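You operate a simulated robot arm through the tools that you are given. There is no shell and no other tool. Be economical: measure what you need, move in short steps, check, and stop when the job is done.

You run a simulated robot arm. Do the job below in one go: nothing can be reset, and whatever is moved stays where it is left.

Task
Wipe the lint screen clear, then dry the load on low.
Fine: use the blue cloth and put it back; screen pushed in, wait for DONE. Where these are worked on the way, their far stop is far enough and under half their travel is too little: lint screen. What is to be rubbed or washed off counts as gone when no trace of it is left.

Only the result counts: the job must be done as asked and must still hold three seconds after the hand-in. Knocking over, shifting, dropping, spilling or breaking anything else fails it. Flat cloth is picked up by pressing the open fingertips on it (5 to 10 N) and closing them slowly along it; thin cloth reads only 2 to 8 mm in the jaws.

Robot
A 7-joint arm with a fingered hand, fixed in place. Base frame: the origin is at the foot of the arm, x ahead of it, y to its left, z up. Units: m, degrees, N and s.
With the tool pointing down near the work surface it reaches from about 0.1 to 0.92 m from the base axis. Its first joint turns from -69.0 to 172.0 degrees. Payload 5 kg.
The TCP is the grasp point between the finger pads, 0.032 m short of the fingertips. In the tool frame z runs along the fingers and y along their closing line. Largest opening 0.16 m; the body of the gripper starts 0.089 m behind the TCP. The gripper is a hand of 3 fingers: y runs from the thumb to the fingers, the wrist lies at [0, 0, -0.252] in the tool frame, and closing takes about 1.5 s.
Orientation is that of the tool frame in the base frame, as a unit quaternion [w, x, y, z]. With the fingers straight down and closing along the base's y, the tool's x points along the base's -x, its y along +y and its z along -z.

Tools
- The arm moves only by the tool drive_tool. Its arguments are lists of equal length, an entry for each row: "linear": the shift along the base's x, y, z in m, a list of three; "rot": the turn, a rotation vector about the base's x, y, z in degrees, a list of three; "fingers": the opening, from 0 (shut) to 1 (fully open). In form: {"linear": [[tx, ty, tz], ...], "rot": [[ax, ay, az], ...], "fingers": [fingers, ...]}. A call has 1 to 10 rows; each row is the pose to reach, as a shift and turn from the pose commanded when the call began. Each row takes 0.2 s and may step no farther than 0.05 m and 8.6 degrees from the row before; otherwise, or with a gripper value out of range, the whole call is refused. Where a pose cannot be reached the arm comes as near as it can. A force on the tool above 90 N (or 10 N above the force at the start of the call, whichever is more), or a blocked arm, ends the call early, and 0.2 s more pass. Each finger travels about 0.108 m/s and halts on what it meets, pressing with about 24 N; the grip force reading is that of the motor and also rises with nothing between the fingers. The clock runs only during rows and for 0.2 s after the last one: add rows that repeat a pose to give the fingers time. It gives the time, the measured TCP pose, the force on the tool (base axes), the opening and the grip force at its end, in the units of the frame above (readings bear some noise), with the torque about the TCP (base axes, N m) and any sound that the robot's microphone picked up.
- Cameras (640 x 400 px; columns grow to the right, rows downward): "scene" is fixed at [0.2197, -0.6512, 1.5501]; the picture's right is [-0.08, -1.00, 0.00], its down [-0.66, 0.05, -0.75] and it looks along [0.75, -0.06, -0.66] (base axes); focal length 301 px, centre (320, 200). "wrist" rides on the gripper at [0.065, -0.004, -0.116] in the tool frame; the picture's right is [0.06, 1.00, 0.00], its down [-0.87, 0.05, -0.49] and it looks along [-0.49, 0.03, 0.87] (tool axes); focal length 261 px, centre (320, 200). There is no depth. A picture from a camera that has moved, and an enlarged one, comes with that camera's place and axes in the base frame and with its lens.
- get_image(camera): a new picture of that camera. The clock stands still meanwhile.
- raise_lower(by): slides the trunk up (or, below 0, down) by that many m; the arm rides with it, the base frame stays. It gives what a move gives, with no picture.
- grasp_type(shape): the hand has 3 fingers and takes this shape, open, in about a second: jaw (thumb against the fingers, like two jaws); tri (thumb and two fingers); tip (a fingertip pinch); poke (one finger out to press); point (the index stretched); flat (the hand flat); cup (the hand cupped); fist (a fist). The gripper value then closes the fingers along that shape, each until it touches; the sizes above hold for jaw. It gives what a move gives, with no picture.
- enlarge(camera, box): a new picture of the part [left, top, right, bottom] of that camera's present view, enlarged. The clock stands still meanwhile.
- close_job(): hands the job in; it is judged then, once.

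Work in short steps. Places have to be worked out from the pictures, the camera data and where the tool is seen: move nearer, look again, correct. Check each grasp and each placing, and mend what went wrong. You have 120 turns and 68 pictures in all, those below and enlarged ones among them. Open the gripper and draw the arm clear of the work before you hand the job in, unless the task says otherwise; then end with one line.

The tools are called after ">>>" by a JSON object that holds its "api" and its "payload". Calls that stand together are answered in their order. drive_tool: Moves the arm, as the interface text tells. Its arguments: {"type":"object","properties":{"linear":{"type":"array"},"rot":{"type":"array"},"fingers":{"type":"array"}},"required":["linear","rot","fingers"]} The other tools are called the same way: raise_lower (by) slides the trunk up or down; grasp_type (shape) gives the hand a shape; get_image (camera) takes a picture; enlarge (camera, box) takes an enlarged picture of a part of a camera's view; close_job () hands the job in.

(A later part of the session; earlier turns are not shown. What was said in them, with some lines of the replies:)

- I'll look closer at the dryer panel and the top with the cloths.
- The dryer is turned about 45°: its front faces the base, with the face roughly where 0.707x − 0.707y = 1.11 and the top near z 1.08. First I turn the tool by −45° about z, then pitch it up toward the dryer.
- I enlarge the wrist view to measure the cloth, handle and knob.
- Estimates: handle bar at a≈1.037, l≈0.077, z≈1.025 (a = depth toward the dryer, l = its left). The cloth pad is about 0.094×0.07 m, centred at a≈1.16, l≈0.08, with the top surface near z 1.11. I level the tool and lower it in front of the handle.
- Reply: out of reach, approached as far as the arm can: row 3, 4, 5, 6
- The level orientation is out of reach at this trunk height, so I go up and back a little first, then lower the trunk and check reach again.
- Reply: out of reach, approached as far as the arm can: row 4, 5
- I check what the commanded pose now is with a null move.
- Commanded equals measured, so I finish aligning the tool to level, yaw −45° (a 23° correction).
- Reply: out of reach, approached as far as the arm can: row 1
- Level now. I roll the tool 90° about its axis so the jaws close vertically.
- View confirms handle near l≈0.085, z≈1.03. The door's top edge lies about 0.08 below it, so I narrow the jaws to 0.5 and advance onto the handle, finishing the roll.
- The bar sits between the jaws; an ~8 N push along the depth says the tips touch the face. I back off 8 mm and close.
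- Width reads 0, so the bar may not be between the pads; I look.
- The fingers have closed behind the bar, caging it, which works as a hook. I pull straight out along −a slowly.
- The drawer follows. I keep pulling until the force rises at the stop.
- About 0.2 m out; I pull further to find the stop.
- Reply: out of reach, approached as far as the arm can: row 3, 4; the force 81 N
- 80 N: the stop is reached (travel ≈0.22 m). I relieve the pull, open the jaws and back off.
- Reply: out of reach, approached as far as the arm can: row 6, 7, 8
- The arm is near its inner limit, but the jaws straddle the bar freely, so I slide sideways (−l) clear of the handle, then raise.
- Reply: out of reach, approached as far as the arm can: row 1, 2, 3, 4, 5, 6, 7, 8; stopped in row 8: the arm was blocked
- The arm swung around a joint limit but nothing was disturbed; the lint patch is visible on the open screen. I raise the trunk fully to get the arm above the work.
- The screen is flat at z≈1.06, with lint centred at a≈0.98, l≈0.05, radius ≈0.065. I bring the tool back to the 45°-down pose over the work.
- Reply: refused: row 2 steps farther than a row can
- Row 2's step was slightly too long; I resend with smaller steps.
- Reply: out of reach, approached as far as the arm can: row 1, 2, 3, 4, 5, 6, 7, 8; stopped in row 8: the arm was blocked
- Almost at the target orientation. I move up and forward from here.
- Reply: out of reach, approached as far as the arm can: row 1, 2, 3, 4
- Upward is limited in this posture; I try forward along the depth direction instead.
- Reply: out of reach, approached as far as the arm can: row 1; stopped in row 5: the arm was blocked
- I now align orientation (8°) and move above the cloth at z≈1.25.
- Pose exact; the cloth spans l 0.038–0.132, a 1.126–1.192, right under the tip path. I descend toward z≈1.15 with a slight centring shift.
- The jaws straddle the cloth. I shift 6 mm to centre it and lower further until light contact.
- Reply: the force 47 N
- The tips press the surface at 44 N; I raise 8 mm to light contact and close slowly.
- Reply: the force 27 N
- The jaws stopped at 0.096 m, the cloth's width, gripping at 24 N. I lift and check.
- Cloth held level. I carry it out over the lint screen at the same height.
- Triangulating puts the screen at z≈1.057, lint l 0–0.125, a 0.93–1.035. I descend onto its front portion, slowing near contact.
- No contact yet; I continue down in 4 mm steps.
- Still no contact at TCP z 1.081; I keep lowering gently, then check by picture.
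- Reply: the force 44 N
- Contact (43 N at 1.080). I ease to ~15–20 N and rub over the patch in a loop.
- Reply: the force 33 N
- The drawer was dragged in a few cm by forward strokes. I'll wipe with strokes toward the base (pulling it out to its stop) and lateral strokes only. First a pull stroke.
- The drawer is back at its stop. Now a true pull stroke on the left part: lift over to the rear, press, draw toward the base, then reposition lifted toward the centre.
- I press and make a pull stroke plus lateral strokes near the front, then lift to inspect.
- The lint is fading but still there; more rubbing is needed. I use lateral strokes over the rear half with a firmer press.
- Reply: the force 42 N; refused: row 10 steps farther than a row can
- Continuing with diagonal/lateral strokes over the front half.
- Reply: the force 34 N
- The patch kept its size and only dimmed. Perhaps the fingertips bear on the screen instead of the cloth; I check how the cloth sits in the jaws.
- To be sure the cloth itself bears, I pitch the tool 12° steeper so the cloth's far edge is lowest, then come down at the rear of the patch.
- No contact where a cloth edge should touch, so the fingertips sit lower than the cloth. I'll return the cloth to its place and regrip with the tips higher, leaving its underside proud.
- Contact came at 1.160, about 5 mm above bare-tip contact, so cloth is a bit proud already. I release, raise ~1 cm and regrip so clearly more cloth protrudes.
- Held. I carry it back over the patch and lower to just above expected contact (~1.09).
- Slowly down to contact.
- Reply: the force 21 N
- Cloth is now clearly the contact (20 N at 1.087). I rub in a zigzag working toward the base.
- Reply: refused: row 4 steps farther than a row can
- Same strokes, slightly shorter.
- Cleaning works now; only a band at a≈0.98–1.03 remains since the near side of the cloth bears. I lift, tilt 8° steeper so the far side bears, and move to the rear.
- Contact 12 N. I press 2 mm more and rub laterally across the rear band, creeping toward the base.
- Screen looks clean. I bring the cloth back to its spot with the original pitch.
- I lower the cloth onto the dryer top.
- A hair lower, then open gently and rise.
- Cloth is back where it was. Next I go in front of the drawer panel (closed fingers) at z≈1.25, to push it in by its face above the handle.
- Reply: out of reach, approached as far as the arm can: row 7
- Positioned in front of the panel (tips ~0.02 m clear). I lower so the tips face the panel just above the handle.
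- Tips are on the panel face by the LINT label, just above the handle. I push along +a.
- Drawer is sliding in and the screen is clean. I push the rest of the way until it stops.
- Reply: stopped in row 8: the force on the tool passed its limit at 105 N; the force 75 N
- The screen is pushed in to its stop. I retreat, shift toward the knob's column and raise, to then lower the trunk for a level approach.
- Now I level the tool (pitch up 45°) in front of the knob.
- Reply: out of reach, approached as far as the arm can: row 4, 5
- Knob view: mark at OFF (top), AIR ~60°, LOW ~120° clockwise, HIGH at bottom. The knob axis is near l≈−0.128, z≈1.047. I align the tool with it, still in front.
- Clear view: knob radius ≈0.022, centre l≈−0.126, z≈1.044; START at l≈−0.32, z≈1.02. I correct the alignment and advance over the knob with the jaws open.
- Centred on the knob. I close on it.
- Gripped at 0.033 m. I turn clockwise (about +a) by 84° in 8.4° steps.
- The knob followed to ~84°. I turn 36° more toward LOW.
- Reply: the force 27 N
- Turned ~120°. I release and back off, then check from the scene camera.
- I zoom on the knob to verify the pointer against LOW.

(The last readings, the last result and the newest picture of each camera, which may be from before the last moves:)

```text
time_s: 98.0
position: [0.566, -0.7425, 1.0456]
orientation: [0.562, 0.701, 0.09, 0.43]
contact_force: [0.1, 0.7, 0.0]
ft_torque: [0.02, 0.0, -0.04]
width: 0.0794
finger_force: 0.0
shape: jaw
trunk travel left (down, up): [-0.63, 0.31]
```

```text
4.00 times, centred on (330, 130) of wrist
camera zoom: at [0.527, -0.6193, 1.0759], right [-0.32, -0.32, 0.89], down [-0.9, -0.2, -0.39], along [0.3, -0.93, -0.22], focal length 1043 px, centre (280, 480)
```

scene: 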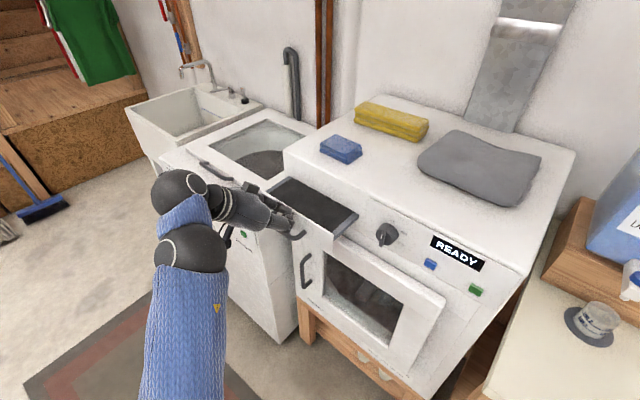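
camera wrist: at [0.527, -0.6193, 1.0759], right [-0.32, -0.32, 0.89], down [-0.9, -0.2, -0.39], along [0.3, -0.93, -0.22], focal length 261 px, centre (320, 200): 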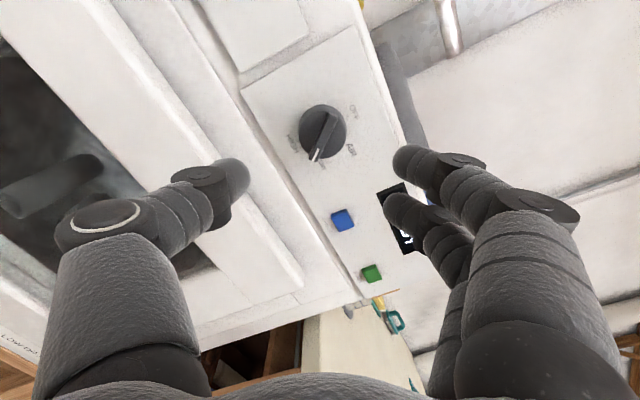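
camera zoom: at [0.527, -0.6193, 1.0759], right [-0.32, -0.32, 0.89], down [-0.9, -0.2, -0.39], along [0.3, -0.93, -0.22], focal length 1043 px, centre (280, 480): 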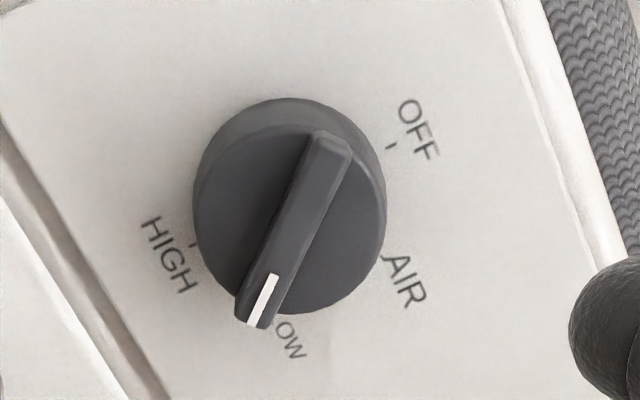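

The pointer works out to ~137°, about 17° past LOW (120°) — it slipped on release. I regrip and turn back 17°.

>>> {"api": "drive_tool", "payload": {"linear": [[0.025, -0.025, 0], [0.05, -0.05, 0], [0.07, -0.07, 0], [0.07, -0.07, 0], [0.07, -0.07, 0], [0.07, -0.07, 0], [0.07, -0.07, 0]], "rot": [[0, 0, 0], [0, 0, 0], [0, 0, 0], [0, 0, 0], [0, 0, 0], [0, 0, 0], [0, 0, 0]], "fingers": [0.5, 0.5, 0.5, 0.3, 0.2, 0.1, 0]}}

>>> {"api": "enlarge", "payload": {"camera": "wrist", "box": [240, 100, 420, 260]}}

```text
time_s: 99.7
position: [0.6377, -0.8145, 1.046]
orientation: [0.56, 0.701, 0.091, 0.431]
contact_force: [0.4, -1.8, 2.2]
ft_torque: [-0.07, -0.05, -0.07]
width: 0.0334
finger_force: 24.3
shape: jaw
trunk travel left (down, up): [-0.63, 0.31]
```

```text
2.50 times, centred on (330, 180) of wrist
camera zoom: at [0.5986, -0.691, 1.0748], right [-0.32, -0.32, 0.89], down [-0.9, -0.2, -0.39], along [0.3, -0.93, -0.22], focal length 652 px, centre (295, 250)
```

zoom: 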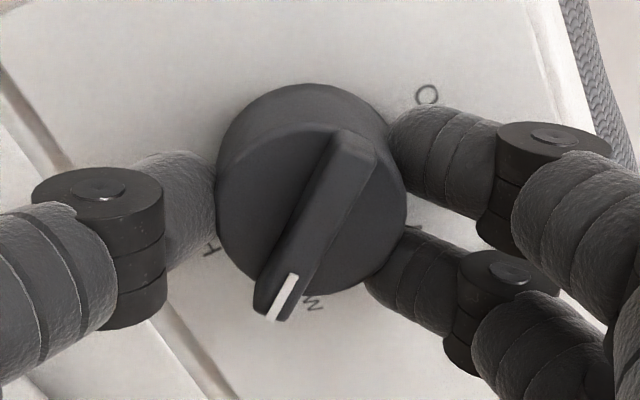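

Pointer ~140°; tool force is now nearly nil, so release should be cleaner. I turn back 20°.

>>> {"api": "drive_tool", "payload": {"linear": [[0, 0, 0], [0, 0, 0], [0, 0, 0], [0, 0, 0]], "rot": [[-4.7, 4.7, 0], [-9.4, 9.4, 0], [-14.1, 14.1, 0], [-14.1, 14.1, 0]], "fingers": [0, 0, 0, 0]}}

```text
time_s: 100.7
position: [0.6364, -0.8143, 1.0449]
orientation: [0.627, 0.676, 0.211, 0.326]
contact_force: [0.5, -13.8, 5.7]
ft_torque: [-0.09, -0.16, -0.27]
width: 0.0329
finger_force: 24.1
shape: jaw
trunk travel left (down, up): [-0.63, 0.31]
```

Small residual side load; I shift 2 mm with it, open slowly and back off, then check.

>>> {"api": "drive_tool", "payload": {"linear": [[-0.0015, -0.0015, 0.001], [-0.0015, -0.0015, 0.001], [-0.0015, -0.0015, 0.001], [-0.0015, -0.0015, 0.001], [-0.0015, -0.0015, 0.001], [-0.022, 0.019, 0.001], [-0.047, 0.044, 0.001], [-0.072, 0.069, 0.001]], "rot": [[0, 0, 0], [0, 0, 0], [0, 0, 0], [0, 0, 0], [0, 0, 0], [0, 0, 0], [0, 0, 0], [0, 0, 0]], "fingers": [0.1, 0.23, 0.3, 0.4, 0.5, 0.5, 0.5, 0.5]}}

>>> {"api": "enlarge", "payload": {"camera": "wrist", "box": [250, 70, 430, 200]}}

```text
time_s: 102.5
position: [0.5669, -0.744, 1.0484]
orientation: [0.627, 0.675, 0.211, 0.327]
contact_force: [-0.6, 0.0, 0.1]
ft_torque: [0.01, 0.01, 0.0]
width: 0.0797
finger_force: 0.0
shape: jaw
trunk travel left (down, up): [-0.63, 0.31]
```

```text
3.08 times, centred on (340, 135) of wrist
camera zoom: at [0.5321, -0.6158, 1.0555], right [-0.08, -0.08, 0.99], down [-0.96, -0.26, -0.1], along [0.27, -0.96, -0.06], focal length 802 px, centre (258, 400)
```

zoom: 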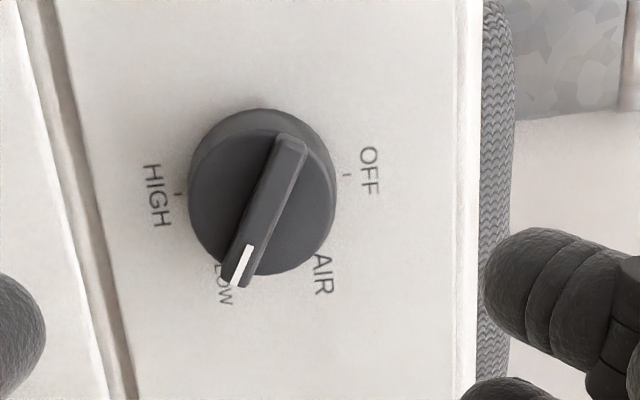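

Pointer is now at ~118–120°, right on LOW. Next I close the fingers and move in front of START (l≈−0.322, z≈1.022), yawing slightly for reach.

>>> {"api": "drive_tool", "payload": {"linear": [[-0.0278, -0.0278, -0.005], [-0.0556, -0.0556, -0.01], [-0.0834, -0.0834, -0.015], [-0.111, -0.111, -0.02], [-0.139, -0.139, -0.026], [-0.139, -0.139, -0.026]], "rot": [[0, 0, -2], [0, 0, -4], [0, 0, -6], [0, 0, -8], [0, 0, -10], [0, 0, -10]], "fingers": [0.3, 0.1, 0, 0, 0, 0]}}

>>> {"api": "get_image", "payload": {"camera": "wrist"}}

```text
time_s: 103.8
position: [0.4253, -0.8824, 1.0217]
orientation: [0.653, 0.691, 0.151, 0.271]
contact_force: [-0.5, 0.2, 0.2]
ft_torque: [-0.01, -0.02, 0.0]
width: 0.0
finger_force: 24.1
shape: jaw
trunk travel left (down, up): [-0.63, 0.31]
```

```text
3 pictures are left
camera wrist: at [0.4141, -0.7502, 1.0289], right [-0.09, -0.07, 0.99], down [-0.99, -0.09, -0.1], along [0.1, -0.99, -0.06], focal length 261 px, centre (320, 200)
```

wrist: 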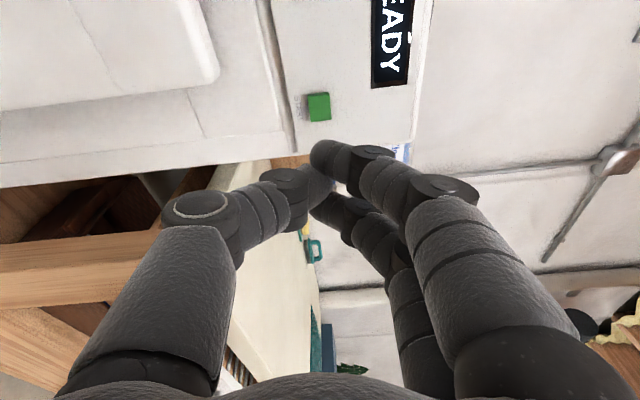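

START measured at l≈−0.320, z≈1.021. I advance toward it with a small lateral correction, slowing near contact.

>>> {"api": "drive_tool", "payload": {"linear": [[0.027, -0.015, 0], [0.048, -0.036, 0], [0.063, -0.05, 0], [0.069, -0.057, 0], [0.074, -0.062, 0]], "rot": [[0, 0, 0], [0, 0, 0], [0, 0, 0], [0, 0, 0], [0, 0, 0]], "fingers": [0, 0, 0, 0, 0]}}

```text
time_s: 105.0
position: [0.5009, -0.9457, 1.0198]
orientation: [0.653, 0.691, 0.152, 0.271]
contact_force: [0.5, -0.1, -0.1]
ft_torque: [0.01, 0.03, 0.01]
width: 0.0002
finger_force: 24.1
shape: jaw
trunk travel left (down, up): [-0.63, 0.31]
```

No contact yet; I continue in 3 mm steps.

>>> {"api": "drive_tool", "payload": {"linear": [[0.002, -0.002, 0], [0.004, -0.004, 0], [0.006, -0.006, 0], [0.008, -0.008, 0]], "rot": [[0, 0, 0], [0, 0, 0], [0, 0, 0], [0, 0, 0]], "fingers": [0, 0, 0, 0]}}

```text
time_s: 106.0
position: [0.5068, -0.9505, 1.0223]
orientation: [0.653, 0.691, 0.151, 0.272]
contact_force: [-25.9, 27.2, -5.0]
ft_torque: [0.13, 0.1, 0.36]
width: 0.0003
finger_force: 24.1
shape: jaw
trunk travel left (down, up): [-0.63, 0.31]
heard: click
```

A click was heard. I back off and look at the display.

>>> {"api": "drive_tool", "payload": {"linear": [[-0.02, 0.02, 0], [-0.05, 0.05, 0], [-0.08, 0.08, 0]], "rot": [[0, 0, 0], [0, 0, 0], [0, 0, 0]], "fingers": [0, 0, 0]}}

>>> {"api": "get_image", "payload": {"camera": "wrist"}}

```text
time_s: 106.8
position: [0.4273, -0.8707, 1.0194]
orientation: [0.653, 0.691, 0.152, 0.271]
contact_force: [-0.1, -0.5, 0.3]
ft_torque: [0.05, -0.02, 0.05]
width: 0.0
finger_force: 24.3
shape: jaw
trunk travel left (down, up): [-0.63, 0.31]
```

```text
2 pictures are left
camera wrist: at [0.4153, -0.7389, 1.0272], right [-0.09, -0.07, 0.99], down [-0.99, -0.09, -0.1], along [0.1, -0.99, -0.06], focal length 261 px, centre (320, 200)
```

wrist: 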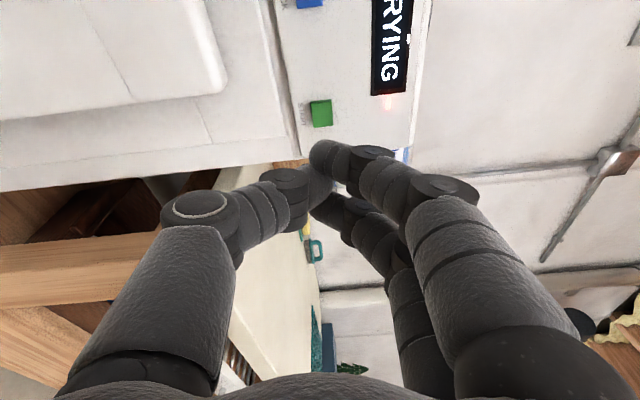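

DRYING is shown. I draw back slightly, open the gripper and wait, listening.

>>> {"api": "drive_tool", "payload": {"linear": [[-0.02, 0.02, 0], [-0.03, 0.03, 0], [-0.03, 0.03, 0], [-0.03, 0.03, 0], [-0.03, 0.03, 0], [-0.03, 0.03, 0], [-0.03, 0.03, 0], [-0.03, 0.03, 0], [-0.03, 0.03, 0], [-0.03, 0.03, 0]], "rot": [[0, 0, 0], [0, 0, 0], [0, 0, 0], [0, 0, 0], [0, 0, 0], [0, 0, 0], [0, 0, 0], [0, 0, 0], [0, 0, 0], [0, 0, 0]], "fingers": [0.1, 0.3, 0.5, 0.5, 0.5, 0.5, 0.5, 0.5, 0.5, 0.5]}}

>>> {"api": "drive_tool", "payload": {"linear": [[0, 0, 0], [0, 0, 0], [0, 0, 0], [0, 0, 0], [0, 0, 0], [0, 0, 0], [0, 0, 0], [0, 0, 0], [0, 0, 0], [0, 0, 0]], "rot": [[0, 0, 0], [0, 0, 0], [0, 0, 0], [0, 0, 0], [0, 0, 0], [0, 0, 0], [0, 0, 0], [0, 0, 0], [0, 0, 0], [0, 0, 0]], "fingers": [0.5, 0.5, 0.5, 0.5, 0.5, 0.5, 0.5, 0.5, 0.5, 0.5]}}

>>> {"api": "drive_tool", "payload": {"linear": [[0, 0, 0], [0, 0, 0], [0, 0, 0], [0, 0, 0], [0, 0, 0], [0, 0, 0], [0, 0, 0], [0, 0, 0], [0, 0, 0], [0, 0, 0]], "rot": [[0, 0, 0], [0, 0, 0], [0, 0, 0], [0, 0, 0], [0, 0, 0], [0, 0, 0], [0, 0, 0], [0, 0, 0], [0, 0, 0], [0, 0, 0]], "fingers": [0.5, 0.5, 0.5, 0.5, 0.5, 0.5, 0.5, 0.5, 0.5, 0.5]}}

>>> {"api": "drive_tool", "payload": {"linear": [[0, 0, 0], [0, 0, 0], [0, 0, 0], [0, 0, 0], [0, 0, 0], [0, 0, 0], [0, 0, 0], [0, 0, 0], [0, 0, 0], [0, 0, 0]], "rot": [[0, 0, 0], [0, 0, 0], [0, 0, 0], [0, 0, 0], [0, 0, 0], [0, 0, 0], [0, 0, 0], [0, 0, 0], [0, 0, 0], [0, 0, 0]], "fingers": [0.5, 0.5, 0.5, 0.5, 0.5, 0.5, 0.5, 0.5, 0.5, 0.5]}}

```text
time_s: 109.0
position: [0.3971, -0.8413, 1.0199]
orientation: [0.652, 0.691, 0.151, 0.271]
contact_force: [-0.1, 0.1, 0.1]
ft_torque: [-0.04, -0.02, 0.0]
width: 0.0796
finger_force: 0.1
shape: jaw
trunk travel left (down, up): [-0.63, 0.31]
```

```text
time_s: 111.2
position: [0.3975, -0.8414, 1.0193]
orientation: [0.653, 0.691, 0.151, 0.271]
contact_force: [-0.5, 0.1, -0.1]
ft_torque: [0.0, 0.01, 0.05]
width: 0.0793
finger_force: 0.1
shape: jaw
trunk travel left (down, up): [-0.63, 0.31]
```

```text
time_s: 113.5
position: [0.3984, -0.8422, 1.0186]
orientation: [0.652, 0.692, 0.152, 0.271]
contact_force: [-0.5, -0.7, 0.0]
ft_torque: [0.02, 0.02, 0.03]
width: 0.079
finger_force: 0.1
shape: jaw
trunk travel left (down, up): [-0.63, 0.31]
```

```text
time_s: 115.7
position: [0.3982, -0.8418, 1.0197]
orientation: [0.653, 0.691, 0.152, 0.271]
contact_force: [-0.6, 0.0, -0.3]
ft_torque: [-0.03, 0.02, 0.0]
width: 0.0795
finger_force: 0.0
shape: jaw
trunk travel left (down, up): [-0.63, 0.31]
```

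No signal yet; I keep waiting.

>>> {"api": "drive_tool", "payload": {"linear": [[0, 0, 0], [0, 0, 0], [0, 0, 0], [0, 0, 0], [0, 0, 0], [0, 0, 0], [0, 0, 0], [0, 0, 0], [0, 0, 0], [0, 0, 0]], "rot": [[0, 0, 0], [0, 0, 0], [0, 0, 0], [0, 0, 0], [0, 0, 0], [0, 0, 0], [0, 0, 0], [0, 0, 0], [0, 0, 0], [0, 0, 0]], "fingers": [0.5, 0.5, 0.5, 0.5, 0.5, 0.5, 0.5, 0.5, 0.5, 0.5]}}

>>> {"api": "drive_tool", "payload": {"linear": [[0, 0, 0], [0, 0, 0], [0, 0, 0], [0, 0, 0], [0, 0, 0], [0, 0, 0], [0, 0, 0], [0, 0, 0], [0, 0, 0], [0, 0, 0]], "rot": [[0, 0, 0], [0, 0, 0], [0, 0, 0], [0, 0, 0], [0, 0, 0], [0, 0, 0], [0, 0, 0], [0, 0, 0], [0, 0, 0], [0, 0, 0]], "fingers": [0.5, 0.5, 0.5, 0.5, 0.5, 0.5, 0.5, 0.5, 0.5, 0.5]}}

>>> {"api": "drive_tool", "payload": {"linear": [[0, 0, 0], [0, 0, 0], [0, 0, 0], [0, 0, 0], [0, 0, 0], [0, 0, 0], [0, 0, 0], [0, 0, 0], [0, 0, 0], [0, 0, 0]], "rot": [[0, 0, 0], [0, 0, 0], [0, 0, 0], [0, 0, 0], [0, 0, 0], [0, 0, 0], [0, 0, 0], [0, 0, 0], [0, 0, 0], [0, 0, 0]], "fingers": [0.5, 0.5, 0.5, 0.5, 0.5, 0.5, 0.5, 0.5, 0.5, 0.5]}}

>>> {"api": "drive_tool", "payload": {"linear": [[0, 0, 0], [0, 0, 0], [0, 0, 0], [0, 0, 0], [0, 0, 0], [0, 0, 0], [0, 0, 0], [0, 0, 0], [0, 0, 0], [0, 0, 0]], "rot": [[0, 0, 0], [0, 0, 0], [0, 0, 0], [0, 0, 0], [0, 0, 0], [0, 0, 0], [0, 0, 0], [0, 0, 0], [0, 0, 0], [0, 0, 0]], "fingers": [0.5, 0.5, 0.5, 0.5, 0.5, 0.5, 0.5, 0.5, 0.5, 0.5]}}

>>> {"api": "drive_tool", "payload": {"linear": [[0, 0, 0], [0, 0, 0], [0, 0, 0], [0, 0, 0], [0, 0, 0], [0, 0, 0], [0, 0, 0], [0, 0, 0], [0, 0, 0], [0, 0, 0]], "rot": [[0, 0, 0], [0, 0, 0], [0, 0, 0], [0, 0, 0], [0, 0, 0], [0, 0, 0], [0, 0, 0], [0, 0, 0], [0, 0, 0], [0, 0, 0]], "fingers": [0.5, 0.5, 0.5, 0.5, 0.5, 0.5, 0.5, 0.5, 0.5, 0.5]}}

```text
time_s: 117.8
position: [0.3978, -0.8412, 1.0192]
orientation: [0.653, 0.691, 0.151, 0.271]
contact_force: [1.1, 0.2, 1.2]
ft_torque: [-0.03, -0.01, 0.02]
width: 0.0792
finger_force: 0.1
shape: jaw
trunk travel left (down, up): [-0.63, 0.31]
```

```text
time_s: 120.0
position: [0.3977, -0.8408, 1.0182]
orientation: [0.653, 0.691, 0.151, 0.271]
contact_force: [-0.2, -0.5, 0.4]
ft_torque: [-0.02, -0.04, -0.01]
width: 0.0792
finger_force: 0.0
shape: jaw
trunk travel left (down, up): [-0.63, 0.31]
```

```text
time_s: 122.2
position: [0.3977, -0.8416, 1.0192]
orientation: [0.653, 0.691, 0.151, 0.271]
contact_force: [0.7, -0.1, 0.2]
ft_torque: [-0.01, -0.01, -0.03]
width: 0.0795
finger_force: 0.1
shape: jaw
trunk travel left (down, up): [-0.63, 0.31]
```

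```text
time_s: 124.5
position: [0.3979, -0.8412, 1.02]
orientation: [0.652, 0.691, 0.151, 0.271]
contact_force: [-0.3, 0.6, -0.9]
ft_torque: [-0.01, 0.0, -0.01]
width: 0.0794
finger_force: 0.0
shape: jaw
trunk travel left (down, up): [-0.63, 0.31]
```

```text
time_s: 126.7
position: [0.398, -0.8415, 1.0193]
orientation: [0.652, 0.692, 0.151, 0.271]
contact_force: [0.0, 0.3, -0.1]
ft_torque: [0.01, -0.01, 0.0]
width: 0.0794
finger_force: 0.0
shape: jaw
trunk travel left (down, up): [-0.63, 0.31]
```

About 20 s elapsed; I check the display with one of the two remaining pictures.

>>> {"api": "enlarge", "payload": {"camera": "scene", "box": [270, 120, 510, 310]}}

```text
2.11 times, centred on (390, 215) of scene
camera zoom: at [0.2197, -0.6512, 1.5501], right [-0.08, -1.0, 0.0], down [-0.66, 0.05, -0.75], along [0.75, -0.06, -0.66], focal length 635 px, centre (173, 168)
```

zoom: 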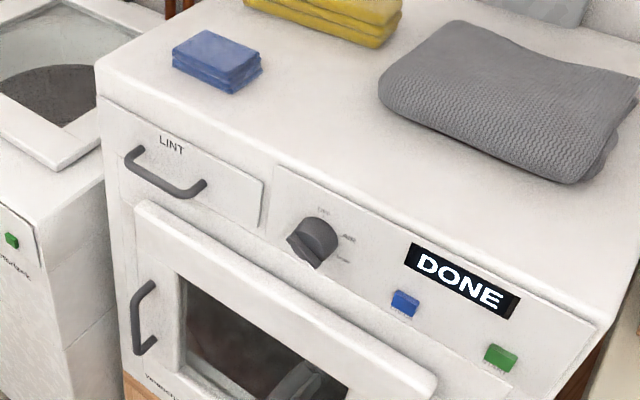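

The display reads DONE, the screen is in, the cloth is back and the arm is clear of the panel. I open the gripper fully and hand in.

>>> {"api": "drive_tool", "payload": {"linear": [[0, 0, 0], [-0.01, 0.01, 0], [-0.02, 0.02, 0], [-0.02, 0.02, 0]], "rot": [[0, 0, 0], [0, 0, 0], [0, 0, 0], [0, 0, 0]], "fingers": [0.7, 0.9, 1, 1]}}

>>> {"api": "close_job", "payload": {}}

```text
time_s: 127.7
position: [0.3783, -0.8224, 1.0193]
orientation: [0.652, 0.691, 0.152, 0.271]
contact_force: [-0.3, -0.1, 0.6]
ft_torque: [0.0, 0.01, 0.02]
width: 0.1603
finger_force: 0.0
shape: jaw
trunk travel left (down, up): [-0.63, 0.31]
```

```text
The job is handed in.
```

I wiped the lint screen with the blue cloth until no lint showed in the pictures and put the cloth back; I then pushed the screen in to its stop and ran the dryer on LOW until it showed DONE.
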